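You operate a simulated robot arm through the tools that you are given. There is no shell and no other tool.

You are at the controls of a simulated two-armed robot. One attempt, no reset.

Task
Wipe up the spill on the worktop with the small towel and put it back.

Only the result counts: the job must be done as asked and must still hold three seconds after the hand-in. Knocking over, shifting, dropping, spilling or breaking anything else fails it. Flat cloth is picked up by pressing the open fingertips on it (5 to 10 N) and closing them slowly along it; thin cloth reads only 2 to 8 mm in the jaws.

Robot
Two 7-joint arms with two-finger parallel grippers on one trunk, on a base that moves. Base frame: it is fixed to the floor where the robot stands at the start and does not move with it; the origin is under the middle of the robot, x ahead of it, y to its left, z up; the surface under the hand at the start is at about z = 0.9. Units: m, rad, N and s.
The left shoulder is at the start at [0.07, 0.13, 1.237], the right one opposite. With the tool pointing down near the work surface each hand reaches from about 0.2 to 0.52 m from the robot's upright axis, wherever it stands, measured 20 degrees to its own side. Places, roughly: small towel [0.5, -0.1, 0.9]. Payload 1.57 kg a hand.
The TCP of each hand is the grasp point between the finger pads, 0.03 m short of the fingertips. In the tool frame z runs along the fingers and y along their closing line. The gripper opens to 0.08 m. The fingers are 0.017 m wide and 0.012 m thick; the gripper's body (0.04 by 0.082 m) begins 0.08 m behind the TCP.
Orientation is told as [roll, pitch, yaw] about the base's x, y, z axes, in that order, counted from this pose: with the fingers straight down and closing along the base's y, the tool's x points along the base's -x, its y along +y and its z along -z.

Tools
- The arms move only by the tool apply_moves. It takes "left_rows", "right_rows" or both (then of equal length, played together; a hand with none holds still); each is a list that holds one entry, the list of rows, each a list of 7 numbers: the shift along the tool's x, y, z in m, then the turn, a rotation vector about the tool's x, y, z in rad, then the opening, from 0 (shut) to 1 (fully open). In form: [[[tx, ty, tz, ax, ay, az, jaw], ...]]. A call has 1 to 20 rows; each row is the pose to reach, as a shift and turn from the pose commanded when the call began, along the tool's axes at that moment. Rows are played at 5 a second. More than 0.05 m and 0.15 rad between two rows, or a gripper value outside its range, and nothing of the call is played. A pose out of reach is approached as far as the arm can. The call stops where the force on the tool passes 40 N (or 10 N more than at its start, if that is more) or the arm is blocked; 0.2 s more then pass. Each finger travels about 0.108 m/s and halts on what it meets, pressing with about 21 N; the grip force reading is that of the motor and also rises with nothing between the fingers. The clock runs only during rows and for 0.2 s after the last one: add rows that repeat a pose to give the fingers time. It gives the time, the measured TCP pose, the force on the tool (base axes), the opening and the grip force at its end, in the units of the frame above (readings bear some noise), with the torque about the TCP (base axes, N m) and any sound that the robot's microphone picked up.
- Cameras (640 x 400 px; columns grow to the right, rows downward): "scene" is now at [0.1212, 0.022, 1.4416]; the picture's right is [0.30, -0.95, 0.00], its down [-0.76, -0.24, -0.60] and it looks along [0.57, 0.18, -0.80] (base axes); focal length 256 px, centre (320, 200). "left" rides on the left gripper at [0.072, 0.007, -0.122] in its tool frame; the picture's right is [-0.09, 1.00, 0.00], its down [-0.84, -0.08, -0.54] and it looks along [-0.54, -0.05, 0.84] (tool axes); focal length 238 px, centre (320, 200). "right" rides on the right gripper at [0.072, -0.007, -0.122] in its tool frame; the picture's right is [0.09, 1.00, 0.00], its down [-0.84, 0.08, -0.54] and it looks along [-0.54, 0.05, 0.84] (tool axes); focal length 238 px, centre (320, 200). There is no depth. A picture from a camera that has moved, and an enlarged one, comes with that camera's place and axes in the base frame and with its lens.
- capture(camera): a new picture of that camera. The clock stands still meanwhile.
- lift_body(by): slides the trunk up (or, below 0, down) by that many m; the arms and the scene camera ride with it, the base frame stays. It gives what a move gives, with no picture.
- base_move(legs): drives the robot by 1 to 6 legs, each [ahead, left, turn to the left] in m, m and rad, along the robot's own axes; the way and the turn of a leg run together, so that a leg with both is an arc; at most 1.5 m and 3.142 rad a leg. The arms and the cameras ride along, it lands a little off, and it stops where it bumps. It gives what a move gives.
- pan_tilt(pan, tilt): turns the head with the scene camera to pan (to the left, within 1.501 rad either way) and tilt (down, from -0.506 to 1.204), counted from straight ahead of the robot. It gives what a move gives.
- enlarge(camera, box): a new picture of the part [left, top, right, bottom] of that camera's present view, enlarged. The clock stands still meanwhile.
- sign_off(): hands the job in; it is judged then, once.

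Nothing tells you exact positions but the pictures and the camera data. Unless the task says otherwise, let go and move clear before handing in.

The tools are called after "Call:" as a command line: name --argument value ..., lists and objects as JSON in quotes. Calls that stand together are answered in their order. apply_moves: Moves the arms, as the interface text tells. Its arguments: {"type":"object","properties":{"left_rows":{"type":"array","items":{"type":"array","items":{"type":"array","items":{"type":"number"}}}},"right_rows":{"type":"array","items":{"type":"array","items":{"type":"array","items":{"type":"number"}}}}},"required":[]} The other tools are called the same way: lift_body (by) moves the trunk up or down; base_move (legs) drives the base; pan_tilt (pan, tilt) turns the head that bears the scene camera; capture (camera) takes a picture; enlarge (camera, box) takes an enlarged picture of a part of a camera's view; sign_off () hands the job in.

At the start:

```text
time_s: 0.0
left_tcp_pos: [0.267, 0.1914, 1.1443]
left_orientation: [-0.001, 0.002, 0.0]
left_wrist_force: [0.3, -0.3, 0.3]
left_torque: [-0.04, -0.01, 0.03]
left_opening: 0.0801
left_grasp_force: 0.0
right_tcp_pos: [0.4313, -0.0699, 1.0599]
right_orientation: [0.001, 0.0, 0.001]
right_wrist_force: [-0.1, -0.2, 0.1]
right_torque: [0.01, 0.0, -0.01]
right_opening: 0.08
right_grasp_force: 0.1
trunk travel left (down, up): [-0.875, 0.065]
robot x, y, heading: [-0.0051, 0.0019, 0.001]
head pan, tilt (commanded): [0.302, 0.925]
```

scene: 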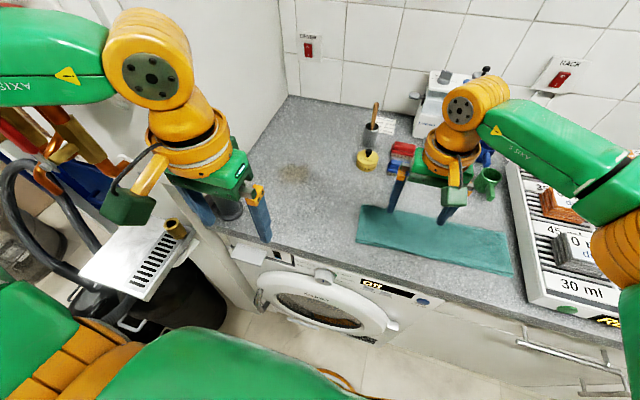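
right: 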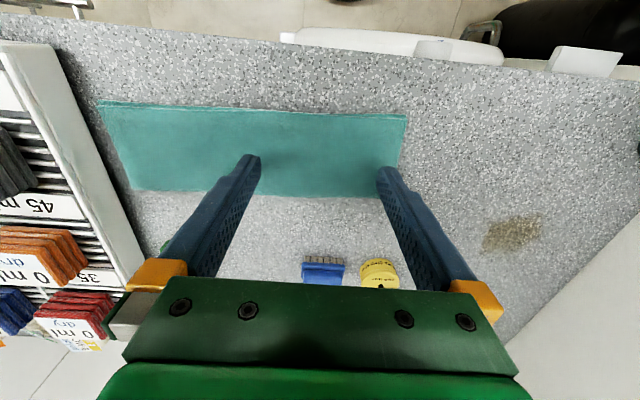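
left: 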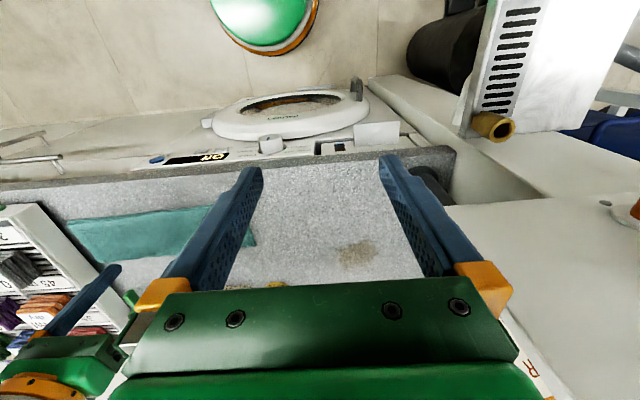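

I see a teal towel lying flat on the worktop at about x 0.41–0.56, y −0.31–0.03. A brownish spill is near [0.58, 0.24], with small objects behind the towel and a rack to its right. I'll look closer before moving.

Call:
enlarge --camera "scene" --box '[240, 60, 560, 260]'

Call:
enlarge --camera "scene" --box '[480, 140, 640, 340]'

Call:
enlarge --camera "right" --box '[80, 80, 440, 300]'

Call:
enlarge --camera "right" --box '[400, 150, 640, 300]'

```text
2.00 times, centred on (400, 160) of scene
camera zoom: at [0.1212, 0.022, 1.4416], right [0.3, -0.95, 0.0], down [-0.76, -0.24, -0.6], along [0.57, 0.18, -0.8], focal length 513 px, centre (160, 280)
```

zoom: 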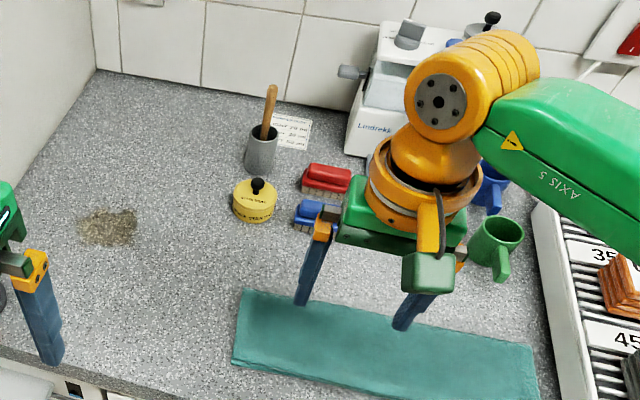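

```text
2.00 times, centred on (560, 240) of scene
camera zoom: at [0.1212, 0.022, 1.4416], right [0.3, -0.95, 0.0], down [-0.76, -0.24, -0.6], along [0.57, 0.18, -0.8], focal length 513 px, centre (-160, 120)
```

zoom: 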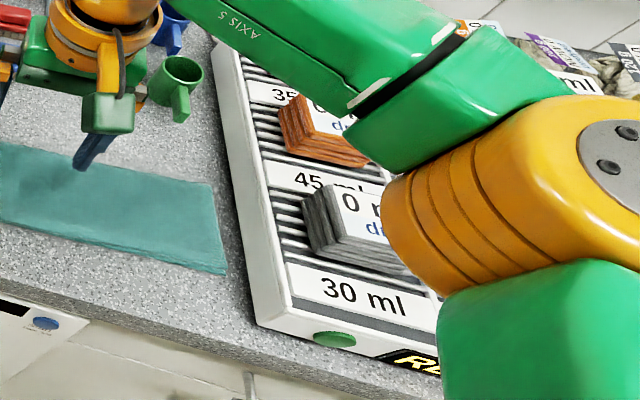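

```text
1.78 times, centred on (260, 190) of right
camera zoom: at [0.3584, -0.0756, 1.1809], right [-0.09, 1.0, 0.0], down [0.84, 0.08, 0.54], along [0.54, 0.05, -0.84], focal length 424 px, centre (427, 218)
```

zoom: 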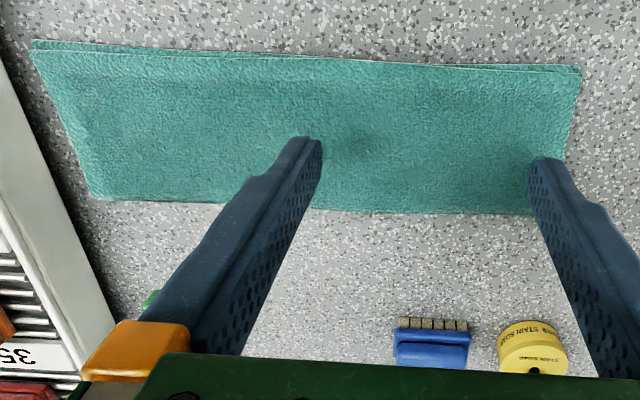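

```text
2.67 times, centred on (520, 225) of right
camera zoom: at [0.3584, -0.0756, 1.1809], right [-0.09, 1.0, 0.0], down [0.84, 0.08, 0.54], along [0.54, 0.05, -0.84], focal length 636 px, centre (-213, 133)
```

zoom: 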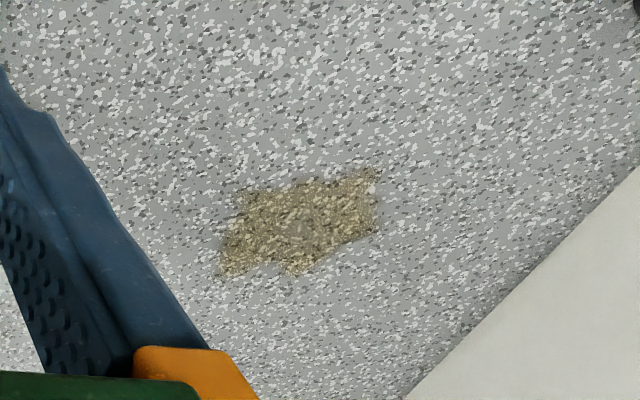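

The towel looks folded double, and there are labels and a note around the worktop that may matter. I'll read these before acting.

Call:
enlarge --camera "scene" --box '[350, 90, 430, 140]'

Call:
enlarge --camera "scene" --box '[280, 20, 360, 70]'

Call:
enlarge --camera "scene" --box '[520, 40, 640, 115]'

Call:
enlarge --camera "scene" --box '[400, 60, 520, 135]'

Call:
enlarge --camera "scene" --box '[0, 80, 240, 320]'

```text
8.00 times, centred on (390, 115) of scene
camera zoom: at [0.1212, 0.022, 1.4416], right [0.3, -0.95, 0.0], down [-0.76, -0.24, -0.6], along [0.57, 0.18, -0.8], focal length 2051 px, centre (-240, 880)
```

zoom: 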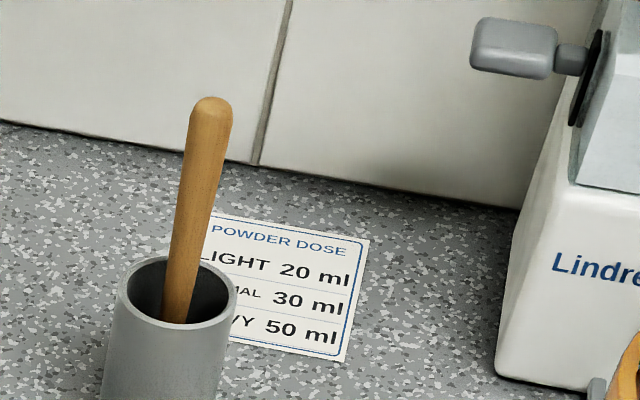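

```text
8.00 times, centred on (320, 45) of scene
camera zoom: at [0.1212, 0.022, 1.4416], right [0.3, -0.95, 0.0], down [-0.76, -0.24, -0.6], along [0.57, 0.18, -0.8], focal length 2051 px, centre (320, 1440)
```

zoom: 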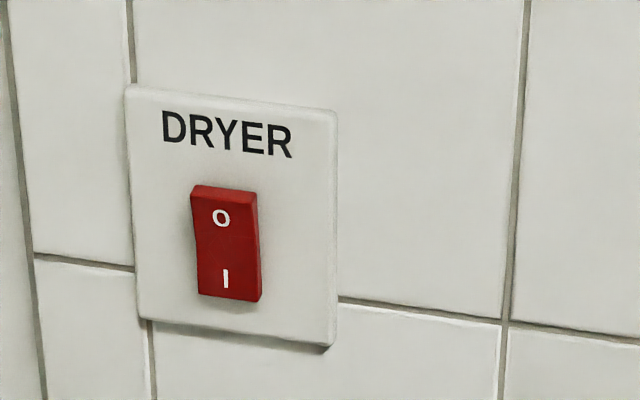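

```text
5.33 times, centred on (580, 78) of scene
camera zoom: at [0.1212, 0.022, 1.4416], right [0.3, -0.95, 0.0], down [-0.76, -0.24, -0.6], along [0.57, 0.18, -0.8], focal length 1367 px, centre (-1067, 853)
```

zoom: 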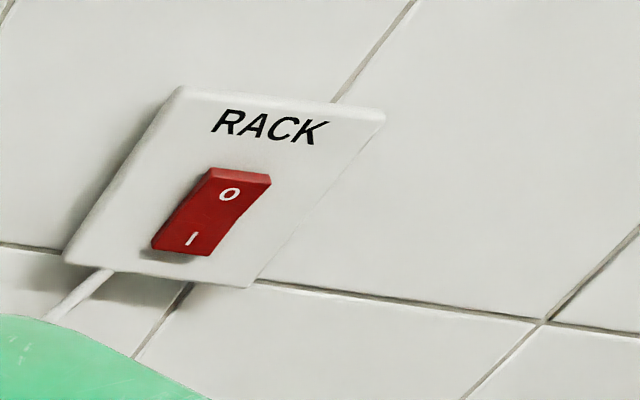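

```text
5.33 times, centred on (460, 98) of scene
camera zoom: at [0.1212, 0.022, 1.4416], right [0.3, -0.95, 0.0], down [-0.76, -0.24, -0.6], along [0.57, 0.18, -0.8], focal length 1367 px, centre (-427, 747)
```

zoom: 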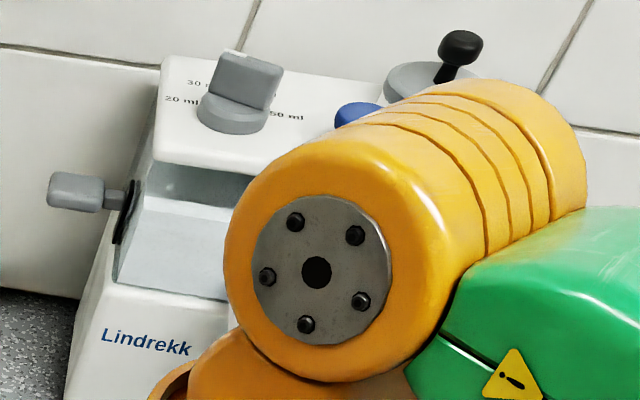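

```text
1.67 times, centred on (120, 200) of scene
camera zoom: at [0.1212, 0.022, 1.4416], right [0.3, -0.95, 0.0], down [-0.76, -0.24, -0.6], along [0.57, 0.18, -0.8], focal length 427 px, centre (653, 200)
```

zoom: 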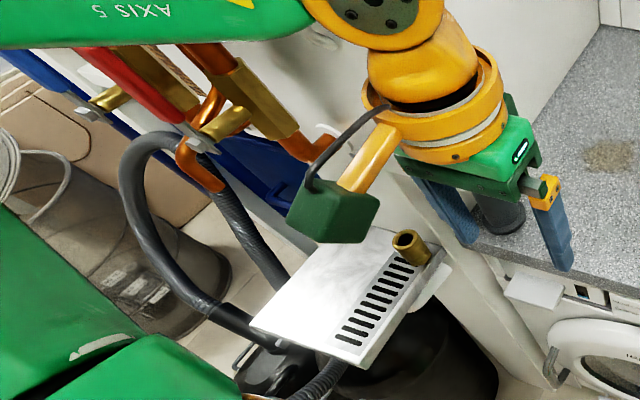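

The note concerns washing-powder doses, so the job is just wiping and returning the towel. The spill is about 8 x 6 cm around [0.575, 0.243]. That is beyond the present reach, so I'll look around for driving room.

Call:
pan_tilt --pan 0.9 --tilt 0.9

Call:
capture --camera "scene"

Call:
pan_tilt --pan 0.0 --tilt 1.2

Call:
capture --camera "scene"

Call:
pan_tilt --pan -0.7 --tilt 0.9

Call:
capture --camera "scene"

```text
time_s: 1.0
left_tcp_pos: [0.2666, 0.1906, 1.144]
left_orientation: [0.0, 0.0, 0.0]
left_wrist_force: [-0.4, 0.2, -0.5]
left_torque: [0.01, 0.0, -0.01]
left_opening: 0.0802
left_grasp_force: 0.2
right_tcp_pos: [0.4315, -0.0692, 1.0605]
right_orientation: [0.002, 0.0, 0.0]
right_wrist_force: [-0.1, 0.7, -0.1]
right_torque: [-0.04, 0.01, -0.03]
right_opening: 0.0799
right_grasp_force: 0.0
trunk travel left (down, up): [-0.875, 0.065]
robot x, y, heading: [-0.0036, 0.0026, -0.003]
head pan, tilt (commanded): [0.901, 0.901]
```

```text
taken
camera scene: at [0.0973, 0.059, 1.4434], right [0.78, -0.62, 0.0], down [-0.49, -0.61, -0.62], along [0.39, 0.49, -0.78], focal length 256 px, centre (320, 200)
```

scene: 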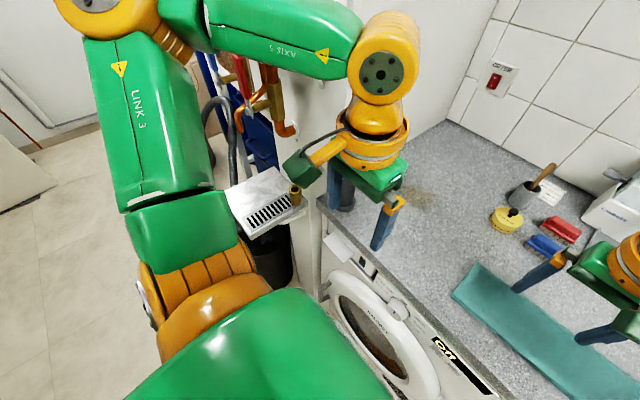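

```text
time_s: 2.2
left_tcp_pos: [0.2657, 0.1922, 1.1444]
left_orientation: [0.0, 0.001, 0.0]
left_wrist_force: [0.0, 0.5, 0.1]
left_torque: [-0.01, -0.03, -0.01]
left_opening: 0.0798
left_grasp_force: 0.1
right_tcp_pos: [0.4311, -0.0687, 1.0584]
right_orientation: [0.001, 0.001, 0.0]
right_wrist_force: [0.1, -1.0, -0.2]
right_torque: [-0.02, -0.01, 0.03]
right_opening: 0.0799
right_grasp_force: 0.2
trunk travel left (down, up): [-0.875, 0.065]
robot x, y, heading: [0.0008, -0.001, -0.001]
head pan, tilt (commanded): [0.0, 1.201]
```

```text
taken
camera scene: at [0.1062, 0.0001, 1.4236], right [0.0, -1.0, 0.0], down [-0.93, 0.0, -0.36], along [0.36, 0.0, -0.93], focal length 256 px, centre (320, 200)
```

scene: 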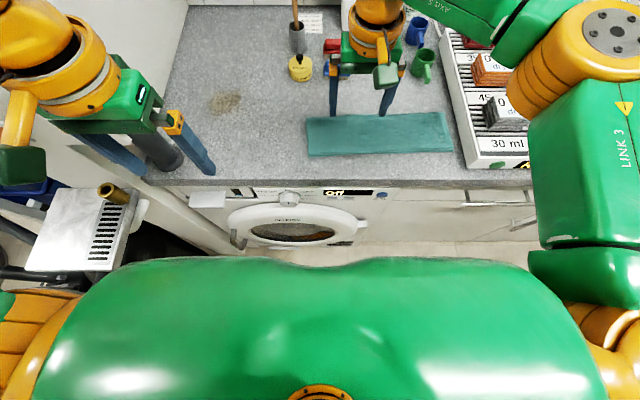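

```text
time_s: 3.3
left_tcp_pos: [0.2662, 0.1913, 1.1445]
left_orientation: [0.001, 0.001, 0.001]
left_wrist_force: [0.6, 0.0, 0.3]
left_torque: [0.0, 0.02, -0.02]
left_opening: 0.08
left_grasp_force: 0.0
right_tcp_pos: [0.4309, -0.0695, 1.0598]
right_orientation: [0.001, 0.001, -0.001]
right_wrist_force: [-0.3, -0.1, -1.2]
right_torque: [0.01, -0.01, 0.0]
right_opening: 0.08
right_grasp_force: 0.1
trunk travel left (down, up): [-0.875, 0.065]
robot x, y, heading: [0.002, -0.0004, -0.001]
head pan, tilt (commanded): [-0.7, 0.901]
```

```text
taken
camera scene: at [0.108, -0.0485, 1.4434], right [-0.64, -0.77, 0.0], down [-0.6, 0.5, -0.62], along [0.48, -0.4, -0.78], focal length 256 px, centre (320, 200)
```

scene: 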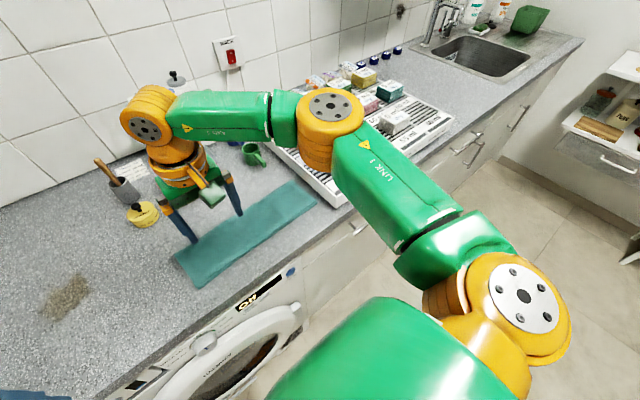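

The worktop's front edge is at x ≈ 0.35 and the left side wall is at y ≈ 0.41. A dark cylinder stands near [0.39, 0.36]. I'll check the room around the left elbow before driving forward.

Call:
pan_tilt --pan 1.1 --tilt 0.3

Call:
capture --camera "scene"

Call:
pan_tilt --pan 0.5 --tilt 1.2

Call:
capture --camera "scene"

Call:
pan_tilt --pan 1.5 --tilt 0.8

Call:
capture --camera "scene"

```text
time_s: 5.1
left_tcp_pos: [0.2669, 0.1921, 1.1448]
left_orientation: [0.001, -0.001, -0.001]
left_wrist_force: [-0.2, -0.2, 0.3]
left_torque: [-0.01, 0.03, 0.0]
left_opening: 0.08
left_grasp_force: 0.0
right_tcp_pos: [0.4322, -0.0695, 1.0596]
right_orientation: [0.003, -0.001, -0.002]
right_wrist_force: [-0.3, 0.1, 0.2]
right_torque: [0.0, 0.0, 0.01]
right_opening: 0.0797
right_grasp_force: 0.1
trunk travel left (down, up): [-0.875, 0.065]
robot x, y, heading: [0.0025, -0.002, -0.002]
head pan, tilt (commanded): [1.1, 0.3]
```

```text
taken
camera scene: at [0.0928, 0.0831, 1.4957], right [0.89, -0.45, 0.0], down [-0.13, -0.26, -0.96], along [0.43, 0.85, -0.3], focal length 256 px, centre (320, 200)
```

scene: 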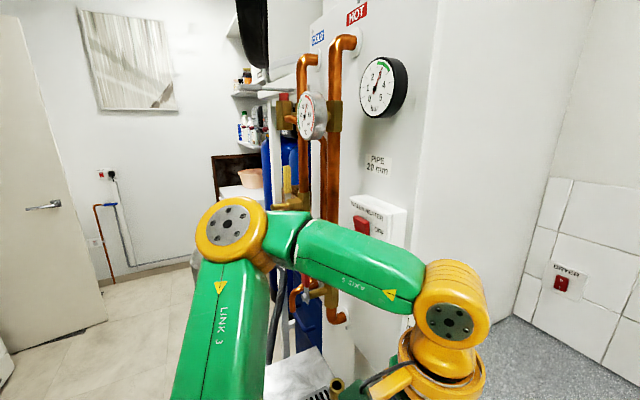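

```text
time_s: 6.3
left_tcp_pos: [0.266, 0.1925, 1.145]
left_orientation: [0.001, 0.002, 0.001]
left_wrist_force: [0.0, 0.1, -0.1]
left_torque: [0.04, 0.0, 0.0]
left_opening: 0.0801
left_grasp_force: 0.0
right_tcp_pos: [0.4315, -0.0697, 1.0597]
right_orientation: [0.002, 0.002, 0.0]
right_wrist_force: [0.2, -0.5, 0.1]
right_torque: [0.01, 0.0, -0.01]
right_opening: 0.0797
right_grasp_force: 0.1
trunk travel left (down, up): [-0.875, 0.065]
robot x, y, heading: [0.0024, 0.0002, 0.002]
head pan, tilt (commanded): [0.499, 1.201]
```

```text
taken
camera scene: at [0.0994, 0.0269, 1.4237], right [0.48, -0.88, 0.0], down [-0.82, -0.45, -0.36], along [0.32, 0.17, -0.93], focal length 256 px, centre (320, 200)
```

scene: 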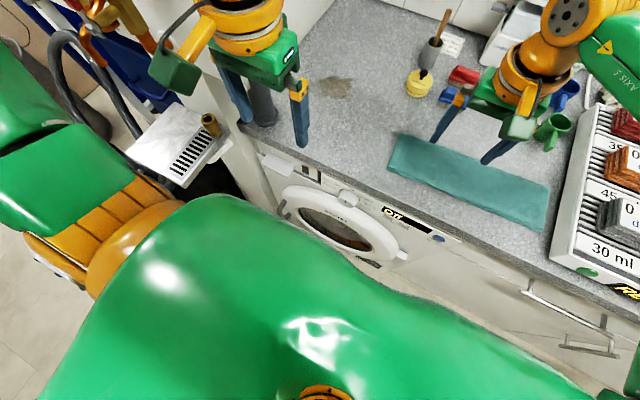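

```text
time_s: 7.5
left_tcp_pos: [0.2673, 0.1916, 1.1441]
left_orientation: [-0.001, 0.001, -0.001]
left_wrist_force: [-0.7, 1.0, -0.4]
left_torque: [0.02, 0.01, 0.01]
left_opening: 0.0802
left_grasp_force: 0.1
right_tcp_pos: [0.4312, -0.0691, 1.0609]
right_orientation: [0.002, -0.002, -0.001]
right_wrist_force: [-0.6, 0.9, 0.3]
right_torque: [-0.01, 0.02, 0.01]
right_opening: 0.0801
right_grasp_force: 0.0
trunk travel left (down, up): [-0.875, 0.065]
robot x, y, heading: [-0.0026, -0.0, -0.001]
head pan, tilt (commanded): [1.499, 0.799]
```

```text
taken
camera scene: at [0.0562, 0.0804, 1.4513], right [1.0, -0.07, 0.0], down [-0.05, -0.72, -0.7], along [0.05, 0.7, -0.72], focal length 256 px, centre (320, 200)
```

scene: 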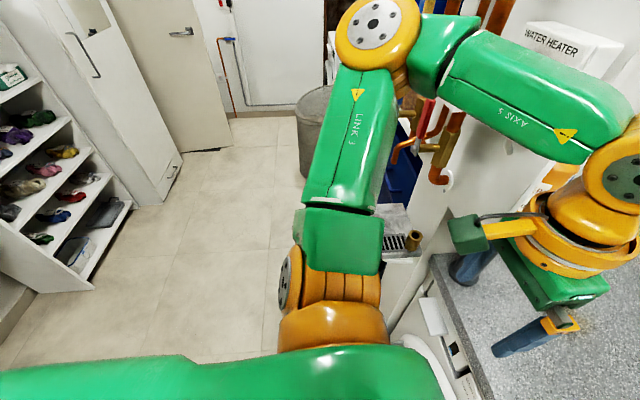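

Pipes and a heater are to the left, so I'll avoid driving that way. My plan is a two-hand grip on the towel's ends: wipe with it, then lay it back in the same place. First I'll check the robot's front clearance and the towel's layers.

Call:
enlarge --camera "left" --box '[160, 0, 480, 200]'

Call:
enlarge --camera "right" --box '[330, 90, 430, 152]'

Call:
enlarge --camera "right" --box '[80, 90, 180, 200]'

Call:
pan_tilt --pan 0.15 --tilt 0.95

```text
2.00 times, centred on (320, 100) of left
camera zoom: at [0.1943, 0.1973, 1.266], right [0.09, 1.0, 0.0], down [0.84, -0.08, 0.54], along [0.54, -0.05, -0.84], focal length 477 px, centre (320, 400)
```

zoom: 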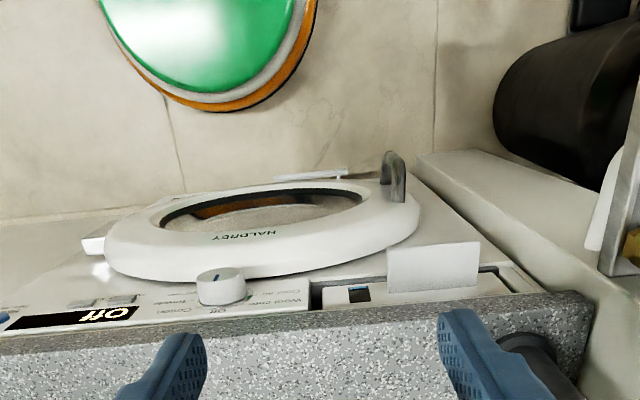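

```text
6.40 times, centred on (380, 121) of right
camera zoom: at [0.3584, -0.0756, 1.1809], right [-0.09, 1.0, 0.0], down [0.84, 0.08, 0.54], along [0.54, 0.05, -0.84], focal length 1525 px, centre (-64, 706)
```

zoom: 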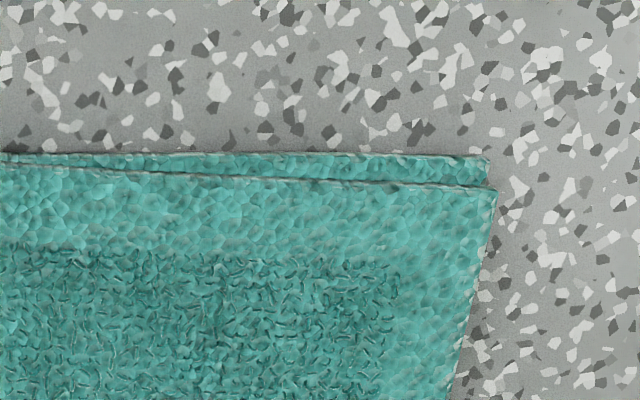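

```text
3.64 times, centred on (130, 145) of right
camera zoom: at [0.3584, -0.0756, 1.1809], right [-0.09, 1.0, 0.0], down [0.84, 0.08, 0.54], along [0.54, 0.05, -0.84], focal length 867 px, centre (1011, 400)
```

zoom: 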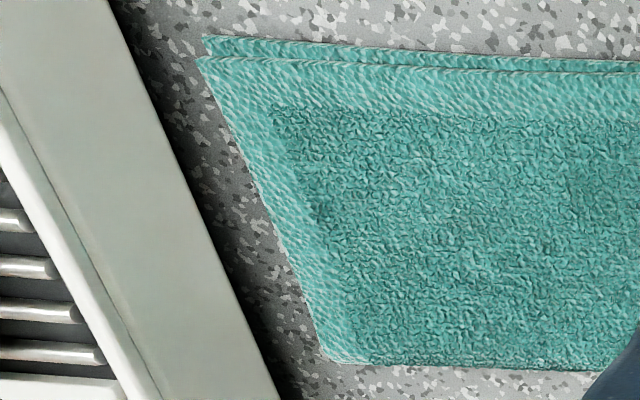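

```text
time_s: 9.0
left_tcp_pos: [0.2667, 0.1919, 1.1459]
left_orientation: [0.0, -0.001, -0.001]
left_wrist_force: [0.4, 0.0, -0.1]
left_torque: [0.01, 0.0, 0.02]
left_opening: 0.08
left_grasp_force: 0.0
right_tcp_pos: [0.4317, -0.0688, 1.0607]
right_orientation: [0.0, 0.0, 0.0]
right_wrist_force: [-0.1, 0.1, -0.5]
right_torque: [0.0, -0.02, -0.01]
right_opening: 0.0801
right_grasp_force: 0.1
trunk travel left (down, up): [-0.875, 0.065]
robot x, y, heading: [0.002, 0.0005, -0.001]
head pan, tilt (commanded): [0.15, 0.949]
```

The towel is folded lengthwise, with the fold at the rear edge (x ≈ 0.55) and the open edges in front. The robot has about 8 cm of free room ahead before the washer door, so I'll drive 6 cm forward.

Call:
base_move --legs '[[0.06, 0.0, 0.0]]'

Call:
capture --camera "scene"

Call:
capture --camera "left"

Call:
capture --camera "right"

```text
time_s: 10.0
left_tcp_pos: [0.3214, 0.1924, 1.1466]
left_orientation: [0.0, -0.006, -0.001]
left_wrist_force: [-0.4, 0.4, 0.1]
left_torque: [0.01, -0.01, 0.04]
left_opening: 0.0801
left_grasp_force: 0.3
right_tcp_pos: [0.4857, -0.068, 1.0634]
right_orientation: [0.0, -0.006, 0.0]
right_wrist_force: [-0.2, 0.1, 0.0]
right_torque: [0.01, 0.0, -0.05]
right_opening: 0.0797
right_grasp_force: 0.0
trunk travel left (down, up): [-0.875, 0.065]
robot x, y, heading: [0.06, -0.0004, -0.006]
head pan, tilt (commanded): [0.15, 0.949]
```

```text
taken
camera scene: at [0.1753, 0.0115, 1.4404], right [0.15, -0.99, 0.0], down [-0.8, -0.12, -0.59], along [0.58, 0.09, -0.81], focal length 256 px, centre (320, 200)
```

scene: 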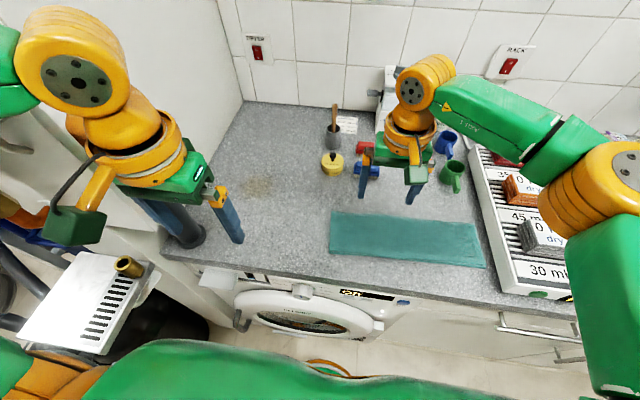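

```text
taken
camera left: at [0.248, 0.198, 1.2669], right [0.09, 1.0, 0.0], down [0.83, -0.08, 0.55], along [0.54, -0.05, -0.84], focal length 238 px, centre (320, 200)
```

left: 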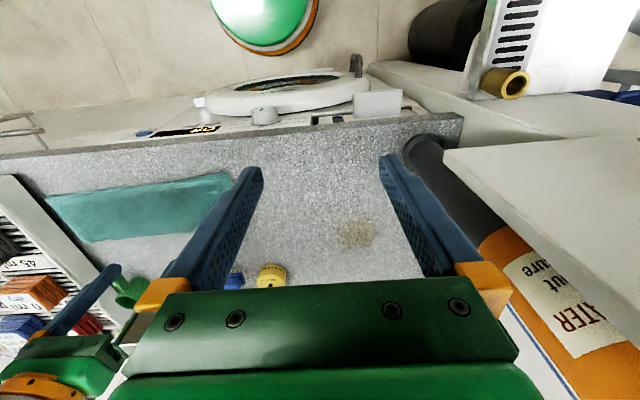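

```text
taken
camera right: at [0.4127, -0.0748, 1.1827], right [-0.09, 1.0, 0.0], down [0.83, 0.08, 0.55], along [0.54, 0.05, -0.84], focal length 238 px, centre (320, 200)
```

right: 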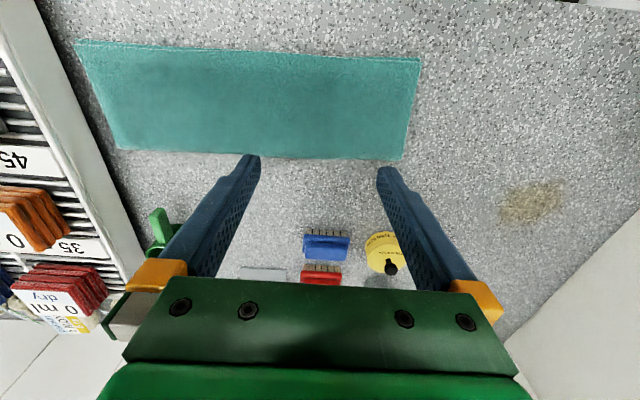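

A dark and orange upright object stands near [0.43, 0.36], right beside where the left hand and elbow would work. I'll shift the left hand inward to see it properly.

Call:
apply_moves --left_rows '[[[0, -0.02, 0, 0, 0, 0, 1], [0, -0.04, 0, 0, 0, 0, 1], [0, -0.06, 0, 0, 0, 0, 1], [0, -0.08, 0, 0, 0, 0, 1], [0, -0.1, 0, 0, 0, 0, 1]]]'

Call:
pan_tilt --pan 0.6 --tilt 0.75

Call:
capture --camera "scene"

Call:
capture --camera "left"

```text
time_s: 11.2
left_tcp_pos: [0.3137, 0.0886, 1.149]
left_orientation: [0.001, -0.015, 0.004]
left_wrist_force: [0.7, 0.2, 0.0]
left_torque: [0.07, 0.07, 0.01]
left_opening: 0.0797
left_grasp_force: 0.1
right_tcp_pos: [0.4786, -0.0717, 1.0648]
right_orientation: [0.003, -0.012, 0.002]
right_wrist_force: [0.9, -0.3, -1.2]
right_torque: [-0.04, 0.08, -0.01]
right_opening: 0.08
right_grasp_force: 0.1
trunk travel left (down, up): [-0.875, 0.065]
robot x, y, heading: [0.0581, -0.0003, 0.001]
head pan, tilt (commanded): [0.15, 0.949]
```

```text
time_s: 12.1
left_tcp_pos: [0.3138, 0.0896, 1.149]
left_orientation: [0.003, -0.012, -0.001]
left_wrist_force: [0.1, -0.6, 0.5]
left_torque: [-0.02, 0.02, 0.06]
left_opening: 0.08
left_grasp_force: 0.1
right_tcp_pos: [0.478, -0.0724, 1.0641]
right_orientation: [0.004, -0.012, 0.003]
right_wrist_force: [0.0, 0.2, 0.5]
right_torque: [0.02, -0.02, 0.01]
right_opening: 0.0802
right_grasp_force: 0.0
trunk travel left (down, up): [-0.875, 0.065]
robot x, y, heading: [0.0584, -0.0029, -0.0]
head pan, tilt (commanded): [0.6, 0.75]
```

```text
taken
camera scene: at [0.1613, 0.0424, 1.4568], right [0.56, -0.83, 0.0], down [-0.55, -0.38, -0.74], along [0.61, 0.42, -0.67], focal length 256 px, centre (320, 200)
```

scene: 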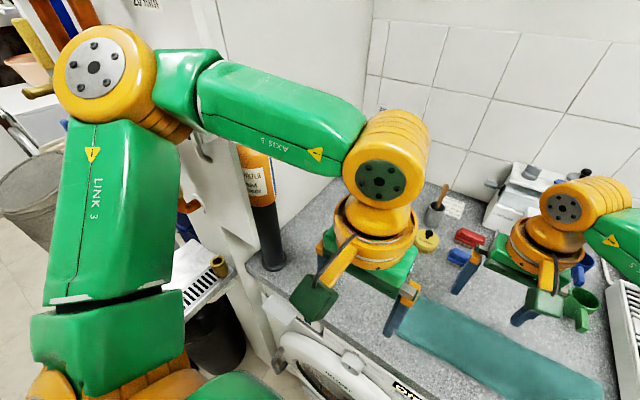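

```text
taken
camera left: at [0.2395, 0.0937, 1.2688], right [0.09, 1.0, 0.0], down [0.83, -0.08, 0.55], along [0.55, -0.05, -0.83], focal length 238 px, centre (320, 200)
```

left: 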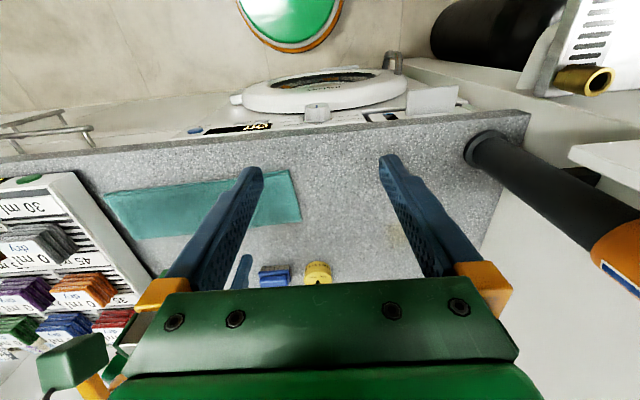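

The upright hot-water pipe at about [0.41, 0.36] makes left-arm work near the spill risky, so the right arm will do everything. I'll draw it in, turn the base left, and shift slightly toward the spill.

Call:
apply_moves --right_rows '[[[0.01, -0.03, 0, 0, 0, 0, 1], [0.02, -0.06, 0, 0, 0, 0, 1], [0.03, -0.09, 0, 0, 0, 0, 1], [0.04, -0.12, 0, 0, 0, 0, 1]]]'

Call:
base_move --legs '[[0.0, 0.0, 0.35]]'

Call:
capture --camera "scene"

Call:
capture --camera "right"

```text
time_s: 13.1
left_tcp_pos: [0.3131, 0.0877, 1.1485]
left_orientation: [0.005, -0.015, 0.001]
left_wrist_force: [0.6, 0.6, -0.5]
left_torque: [0.03, 0.0, -0.01]
left_opening: 0.0799
left_grasp_force: 0.1
right_tcp_pos: [0.4386, -0.1915, 1.0641]
right_orientation: [0.003, -0.014, 0.003]
right_wrist_force: [0.4, -0.2, 0.2]
right_torque: [0.01, 0.03, -0.01]
right_opening: 0.0804
right_grasp_force: 0.0
trunk travel left (down, up): [-0.875, 0.065]
robot x, y, heading: [0.0583, 0.002, 0.002]
head pan, tilt (commanded): [0.6, 0.75]
```

```text
time_s: 14.6
left_tcp_pos: [0.2786, 0.1771, 1.1456]
left_orientation: [-0.001, 0.0, 0.348]
left_wrist_force: [-0.4, -0.4, 0.3]
left_torque: [-0.01, -0.01, -0.03]
left_opening: 0.0798
left_grasp_force: 0.0
right_tcp_pos: [0.4926, -0.0443, 1.0597]
right_orientation: [0.002, -0.003, 0.351]
right_wrist_force: [-0.1, 0.2, 0.1]
right_torque: [0.01, 0.01, 0.02]
right_opening: 0.0799
right_grasp_force: 0.1
trunk travel left (down, up): [-0.875, 0.065]
robot x, y, heading: [0.0605, -0.0012, 0.352]
head pan, tilt (commanded): [0.6, 0.75]
```

```text
taken
camera scene: at [0.1544, 0.0831, 1.4555], right [0.81, -0.58, 0.0], down [-0.4, -0.55, -0.73], along [0.43, 0.6, -0.68], focal length 256 px, centre (320, 200)
```

scene: 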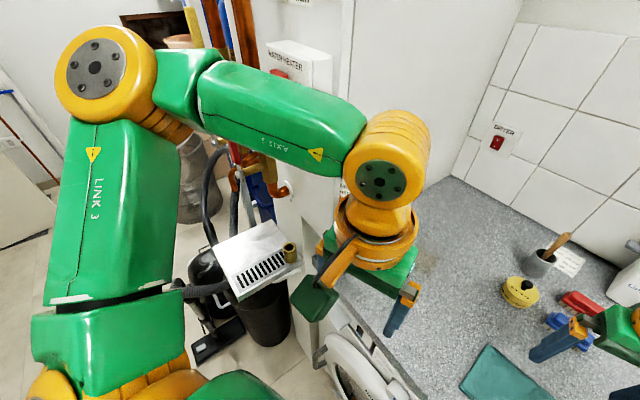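

```text
taken
camera right: at [0.4253, -0.0756, 1.1808], right [-0.43, 0.9, 0.0], down [0.76, 0.36, 0.54], along [0.49, 0.23, -0.84], focal length 238 px, centre (320, 200)
```

right: 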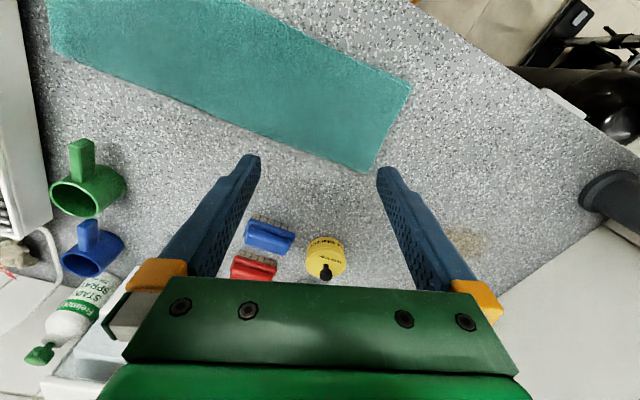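

The turn is going cleanly, with the left arm moving away from the pipework. I'll turn further and then shift toward the spill.

Call:
base_move --legs '[[0.0, 0.0, 0.3], [0.036, 0.048, 0.0]]'

Call:
pan_tilt --pan -0.45 --tilt 0.95

Call:
capture --camera "scene"

Call:
capture --camera "right"

Call:
capture --camera "left"

```text
time_s: 16.5
left_tcp_pos: [0.2162, 0.2862, 1.1473]
left_orientation: [0.006, -0.006, 0.648]
left_wrist_force: [0.7, -0.7, 0.4]
left_torque: [0.07, 0.02, -0.01]
left_opening: 0.08
left_grasp_force: 0.1
right_tcp_pos: [0.4865, 0.1356, 1.0602]
right_orientation: [0.008, -0.004, 0.649]
right_wrist_force: [-0.1, 0.1, 0.1]
right_torque: [0.03, -0.02, -0.02]
right_opening: 0.08
right_grasp_force: 0.0
trunk travel left (down, up): [-0.875, 0.065]
robot x, y, heading: [0.055, 0.0591, 0.652]
head pan, tilt (commanded): [0.6, 0.75]
```

```text
time_s: 17.8
left_tcp_pos: [0.2152, 0.2935, 1.1451]
left_orientation: [0.001, 0.0, 0.65]
left_wrist_force: [-0.5, -0.2, 0.4]
left_torque: [0.01, 0.01, -0.02]
left_opening: 0.08
left_grasp_force: 0.0
right_tcp_pos: [0.4851, 0.1437, 1.0593]
right_orientation: [0.002, -0.002, 0.649]
right_wrist_force: [0.2, 0.6, -0.2]
right_torque: [-0.02, 0.02, -0.03]
right_opening: 0.0804
right_grasp_force: 0.0
trunk travel left (down, up): [-0.875, 0.065]
robot x, y, heading: [0.0579, 0.0634, 0.65]
head pan, tilt (commanded): [-0.45, 0.949]
```

```text
taken
camera scene: at [0.1702, 0.1033, 1.4399], right [0.2, -0.98, 0.0], down [-0.8, -0.16, -0.58], along [0.57, 0.12, -0.81], focal length 256 px, centre (320, 200)
```

scene: 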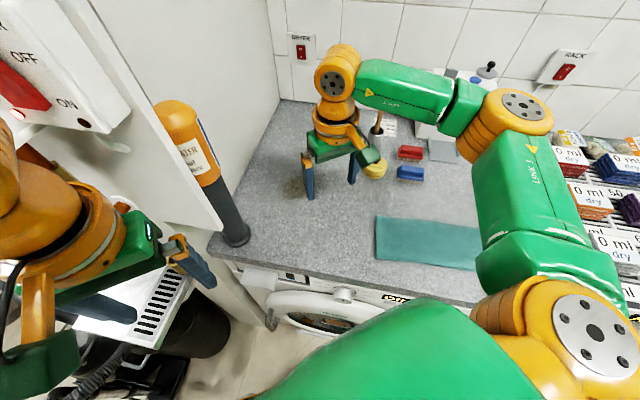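

```text
taken
camera right: at [0.4309, 0.0957, 1.1808], right [-0.68, 0.74, 0.0], down [0.62, 0.57, 0.54], along [0.4, 0.37, -0.84], focal length 238 px, centre (320, 200)
```

right: 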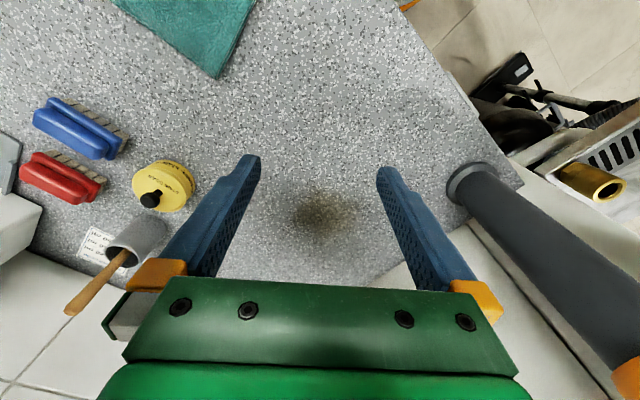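

```text
taken
camera left: at [0.1543, 0.2538, 1.2664], right [-0.53, 0.85, 0.0], down [0.71, 0.44, 0.54], along [0.46, 0.29, -0.84], focal length 238 px, centre (320, 200)
```

left: 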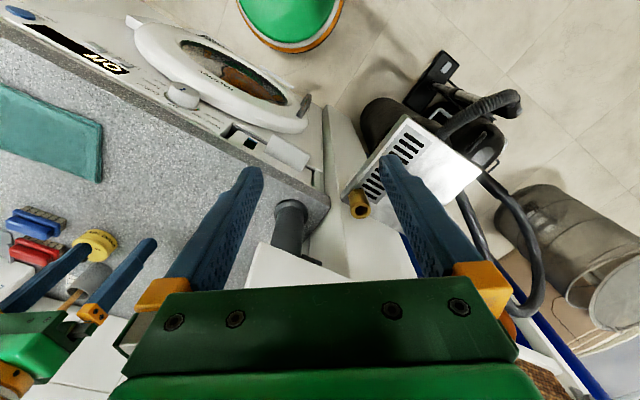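

The robot now stands at [0.058, 0.063] with heading 0.65, and the pipe is clear of the right hand. The towel's left end centre is at about [0.475, 0.03]. I'll bring the right hand above a point 4–5 cm inside that end, squared up with the towel.

Call:
apply_moves --right_rows '[[[0.0194, -0.0255, 0.01, 0, 0, 0.13, 1], [0.0387, -0.051, 0.02, 0, 0, 0.26, 0.9], [0.058, -0.0764, 0.03, 0, 0, 0.39, 0.8], [0.0774, -0.102, 0.04, 0, 0, 0.52, 0.7], [0.0968, -0.1274, 0.05, 0, 0, 0.65, 0.6], [0.0968, -0.1274, 0.05, 0, 0, 0.65, 0.6], [0.0968, -0.1274, 0.05, 0, 0, 0.65, 0.6]]]'

Call:
capture --camera "scene"

Call:
capture --camera "right"

```text
time_s: 19.4
left_tcp_pos: [0.2156, 0.2927, 1.1446]
left_orientation: [0.001, 0.0, 0.648]
left_wrist_force: [-0.5, -0.3, 0.5]
left_torque: [-0.02, 0.01, 0.01]
left_opening: 0.0798
left_grasp_force: 0.0
right_tcp_pos: [0.4847, -0.0133, 1.0087]
right_orientation: [0.001, 0.0, -0.002]
right_wrist_force: [0.5, 0.1, 0.0]
right_torque: [0.0, 0.0, 0.03]
right_opening: 0.0478
right_grasp_force: 0.0
trunk travel left (down, up): [-0.875, 0.065]
robot x, y, heading: [0.0577, 0.0614, 0.643]
head pan, tilt (commanded): [-0.45, 0.949]
```

```text
taken
camera scene: at [0.1703, 0.1045, 1.4398], right [0.2, -0.98, 0.0], down [-0.8, -0.16, -0.58], along [0.57, 0.11, -0.81], focal length 256 px, centre (320, 200)
```

scene: 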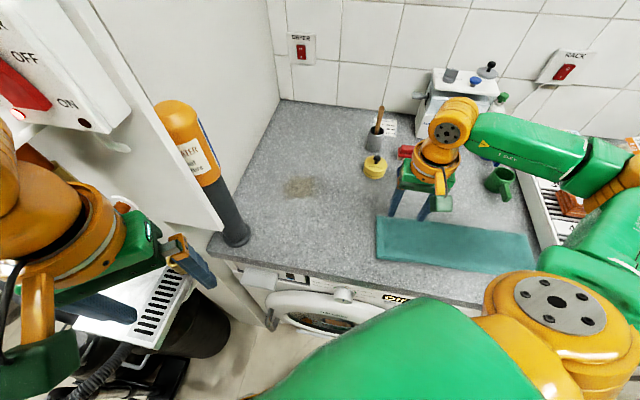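

```text
taken
camera right: at [0.4119, -0.0206, 1.1298], right [-0.09, 1.0, 0.0], down [0.84, 0.08, 0.54], along [0.54, 0.05, -0.84], focal length 238 px, centre (320, 200)
```

right: 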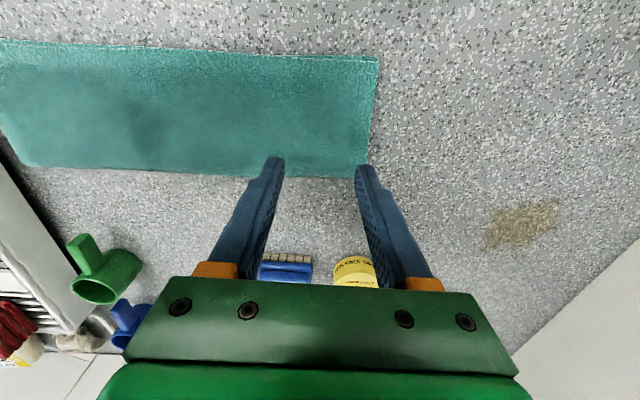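

The fingers straddle the towel's left end from about y = −0.037 to 0.011, inside the end edge at y ≈ 0.033. I'll lower to just above the cloth.

Call:
apply_moves --right_rows '[[[0, 0, 0.015, 0, 0, 0, 0.6], [0, 0, 0.03, 0, 0, 0, 0.6], [0, 0, 0.045, 0, 0, 0, 0.6], [0, 0, 0.06, 0, 0, 0, 0.6], [0, 0, 0.066, 0, 0, 0, 0.6], [0, 0, 0.066, 0, 0, 0, 0.6]]]'

Call:
capture --camera "right"

```text
time_s: 20.8
left_tcp_pos: [0.2172, 0.2938, 1.1446]
left_orientation: [0.001, 0.0, 0.649]
left_wrist_force: [0.5, -0.7, 0.1]
left_torque: [-0.01, 0.01, 0.0]
left_opening: 0.0799
left_grasp_force: 0.1
right_tcp_pos: [0.484, -0.0154, 0.9431]
right_orientation: [0.001, 0.001, -0.002]
right_wrist_force: [0.1, -0.4, -0.3]
right_torque: [0.01, 0.02, 0.01]
right_opening: 0.0479
right_grasp_force: 0.0
trunk travel left (down, up): [-0.875, 0.065]
robot x, y, heading: [0.0582, 0.062, 0.649]
head pan, tilt (commanded): [-0.45, 0.949]
```

```text
taken
camera right: at [0.4121, -0.0212, 1.0644], right [-0.09, 1.0, 0.0], down [0.84, 0.08, 0.54], along [0.54, 0.05, -0.84], focal length 238 px, centre (320, 200)
```

right: 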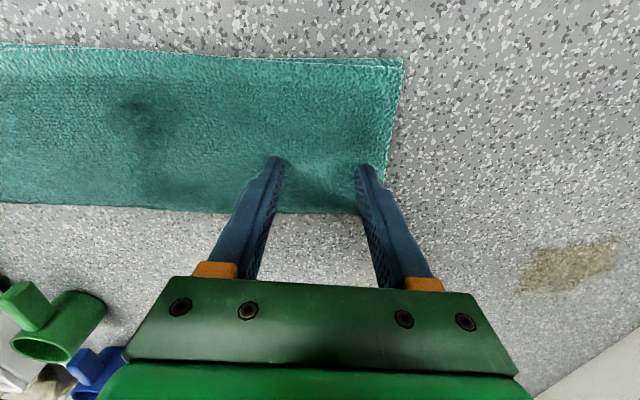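

The fingertips are just above the cloth. I'll descend in small steps while watching the force.

Call:
apply_moves --right_rows '[[[0, 0, 0.002, 0, 0, 0, 0.6], [0, 0, 0.004, 0, 0, 0, 0.6], [0, 0, 0.006, 0, 0, 0, 0.6]]]'

```text
time_s: 21.6
left_tcp_pos: [0.2163, 0.2939, 1.1453]
left_orientation: [0.0, 0.0, 0.649]
left_wrist_force: [0.2, 0.1, 1.1]
left_torque: [0.0, 0.0, 0.0]
left_opening: 0.0799
left_grasp_force: 0.0
right_tcp_pos: [0.4853, -0.0151, 0.9394]
right_orientation: [0.001, -0.001, -0.002]
right_wrist_force: [1.0, -0.1, 2.6]
right_torque: [0.01, -0.01, 0.01]
right_opening: 0.0479
right_grasp_force: 0.2
trunk travel left (down, up): [-0.875, 0.065]
robot x, y, heading: [0.0594, 0.0626, 0.649]
head pan, tilt (commanded): [-0.45, 0.949]
```

First contact reads 2.6 N. I'll press a little more.

Call:
apply_moves --right_rows '[[[0, 0, 0.001, 0, 0, 0, 0.6], [0, 0, 0.002, 0, 0, 0, 0.6]]]'

```text
time_s: 22.2
left_tcp_pos: [0.2154, 0.2935, 1.1448]
left_orientation: [0.0, -0.002, 0.649]
left_wrist_force: [0.3, -0.6, 0.2]
left_torque: [0.02, 0.02, 0.03]
left_opening: 0.0799
left_grasp_force: 0.0
right_tcp_pos: [0.4851, -0.0157, 0.9348]
right_orientation: [0.003, -0.001, -0.002]
right_wrist_force: [1.0, -0.2, 6.2]
right_torque: [0.04, -0.04, -0.01]
right_opening: 0.0476
right_grasp_force: 0.2
trunk travel left (down, up): [-0.875, 0.065]
robot x, y, heading: [0.0606, 0.064, 0.65]
head pan, tilt (commanded): [-0.45, 0.949]
```

The press is 6.2 N, within the wanted range. Now I'll close slowly.

Call:
apply_moves --right_rows '[[[0, 0, 0.0005, 0, 0, 0, 0.56], [0, 0, 0.0005, 0, 0, 0, 0.52], [0, 0, 0.0005, 0, 0, 0, 0.48], [0, 0, 0.0005, 0, 0, 0, 0.44], [0, 0, 0.0005, 0, 0, 0, 0.4], [0, 0, 0.0005, 0, 0, 0, 0.36], [0, 0, 0.0005, 0, 0, 0, 0.32], [0, 0, 0.0005, 0, 0, 0, 0.28], [0, 0, 0.0005, 0, 0, 0, 0.24], [0, 0, 0.0005, 0, 0, 0, 0.2], [0, 0, 0.0005, 0, 0, 0, 0.16], [0, 0, 0.0005, 0, 0, 0, 0.12], [0, 0, 0.0005, 0, 0, 0, 0.08], [0, 0, 0.0005, 0, 0, 0, 0.04], [0, 0, 0.0005, 0, 0, 0, 0.0], [0, 0, 0.0005, 0, 0, 0, 0.0], [0, 0, 0.0005, 0, 0, 0, 0.0]]]'

Call:
capture --camera "right"

Call:
capture --camera "scene"

```text
time_s: 25.8
left_tcp_pos: [0.2132, 0.2935, 1.1456]
left_orientation: [-0.001, -0.001, 0.649]
left_wrist_force: [-0.4, 0.0, 0.2]
left_torque: [0.03, 0.04, -0.02]
left_opening: 0.08
left_grasp_force: 0.1
right_tcp_pos: [0.4836, -0.0144, 0.9373]
right_orientation: [0.002, -0.002, -0.002]
right_wrist_force: [0.5, -0.1, 9.6]
right_torque: [-0.01, -0.04, -0.03]
right_opening: 0.0086
right_grasp_force: 20.6
trunk travel left (down, up): [-0.875, 0.065]
robot x, y, heading: [0.0595, 0.0614, 0.653]
head pan, tilt (commanded): [-0.45, 0.949]
```

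```text
taken
camera right: at [0.4109, -0.0208, 1.0571], right [-0.09, 1.0, 0.0], down [0.84, 0.08, 0.54], along [0.54, 0.05, -0.84], focal length 238 px, centre (320, 200)
```

right: 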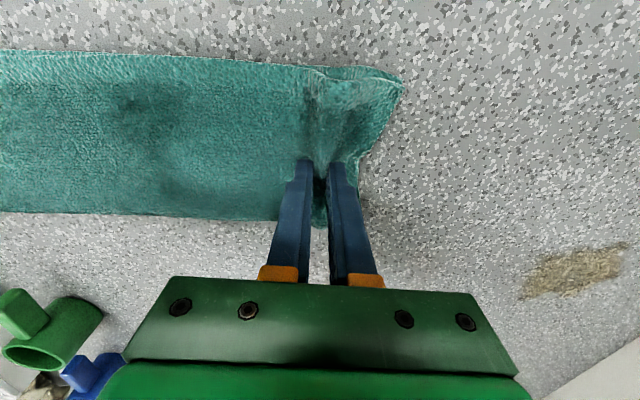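

```text
taken
camera scene: at [0.1679, 0.1044, 1.44], right [0.2, -0.98, 0.0], down [-0.8, -0.16, -0.58], along [0.57, 0.11, -0.81], focal length 256 px, centre (320, 200)
```

scene: 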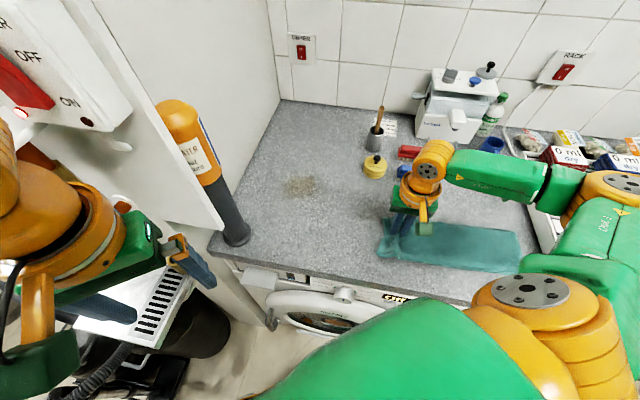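

The jaws hold about 8.6 mm of cloth, and both layers look gathered. I'll lift slightly and begin dragging toward the spill with the towel trailing.

Call:
apply_moves --right_rows '[[[0, 0, -0.004, 0, 0, 0, 0.0], [0, 0, -0.008, 0, 0, 0, 0.0], [-0.005, 0.01, -0.008, 0, 0, 0, 0.0], [-0.01, 0.02, -0.008, 0, 0, 0, 0.0], [-0.015, 0.03, -0.008, 0, 0, 0, 0.0], [-0.02, 0.042, -0.008, 0, 0, 0, 0.0], [-0.026, 0.054, -0.008, 0, 0, 0, 0.0], [-0.032, 0.066, -0.008, 0, 0, 0, 0.0], [-0.038, 0.078, -0.008, 0, 0, 0, 0.0], [-0.044, 0.09, -0.008, 0, 0, 0, 0.0], [-0.05, 0.1, -0.008, 0, 0, 0, 0.0]]]'

Call:
capture --camera "right"

Call:
capture --camera "scene"

```text
time_s: 28.2
left_tcp_pos: [0.2169, 0.2936, 1.1446]
left_orientation: [0.001, 0.0, 0.649]
left_wrist_force: [0.1, 0.2, 1.1]
left_torque: [-0.01, -0.01, -0.03]
left_opening: 0.0802
left_grasp_force: 0.1
right_tcp_pos: [0.5352, 0.0849, 0.9428]
right_orientation: [0.0, -0.002, 0.0]
right_wrist_force: [-0.4, -0.1, 0.5]
right_torque: [-0.03, -0.01, -0.04]
right_opening: 0.008
right_grasp_force: 20.8
trunk travel left (down, up): [-0.875, 0.065]
robot x, y, heading: [0.0602, 0.058, 0.654]
head pan, tilt (commanded): [-0.45, 0.949]
```

```text
taken
camera right: at [0.4627, 0.079, 1.0648], right [-0.09, 1.0, 0.0], down [0.84, 0.08, 0.54], along [0.54, 0.05, -0.84], focal length 238 px, centre (320, 200)
```

right: 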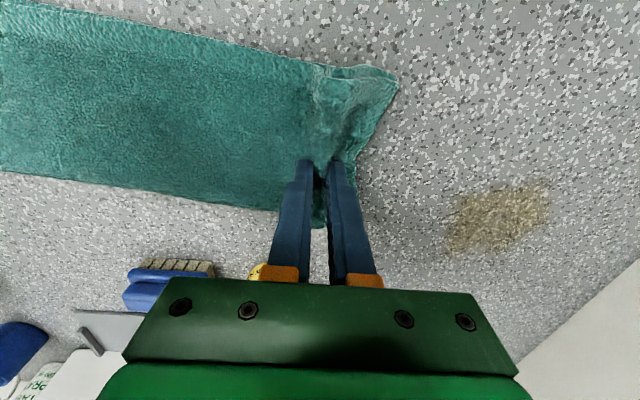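

```text
taken
camera scene: at [0.1704, 0.1045, 1.4398], right [0.2, -0.98, 0.0], down [-0.8, -0.16, -0.58], along [0.57, 0.11, -0.81], focal length 256 px, centre (320, 200)
```

scene: 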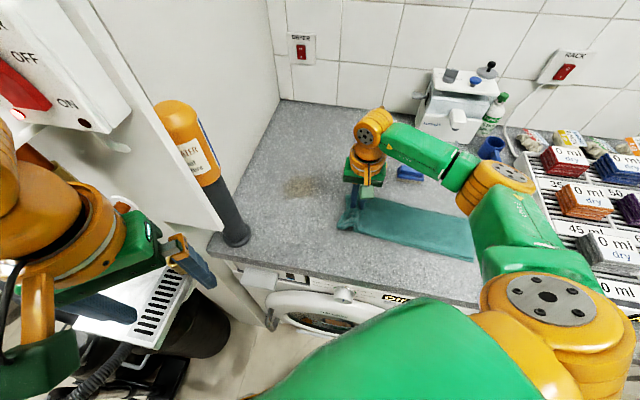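

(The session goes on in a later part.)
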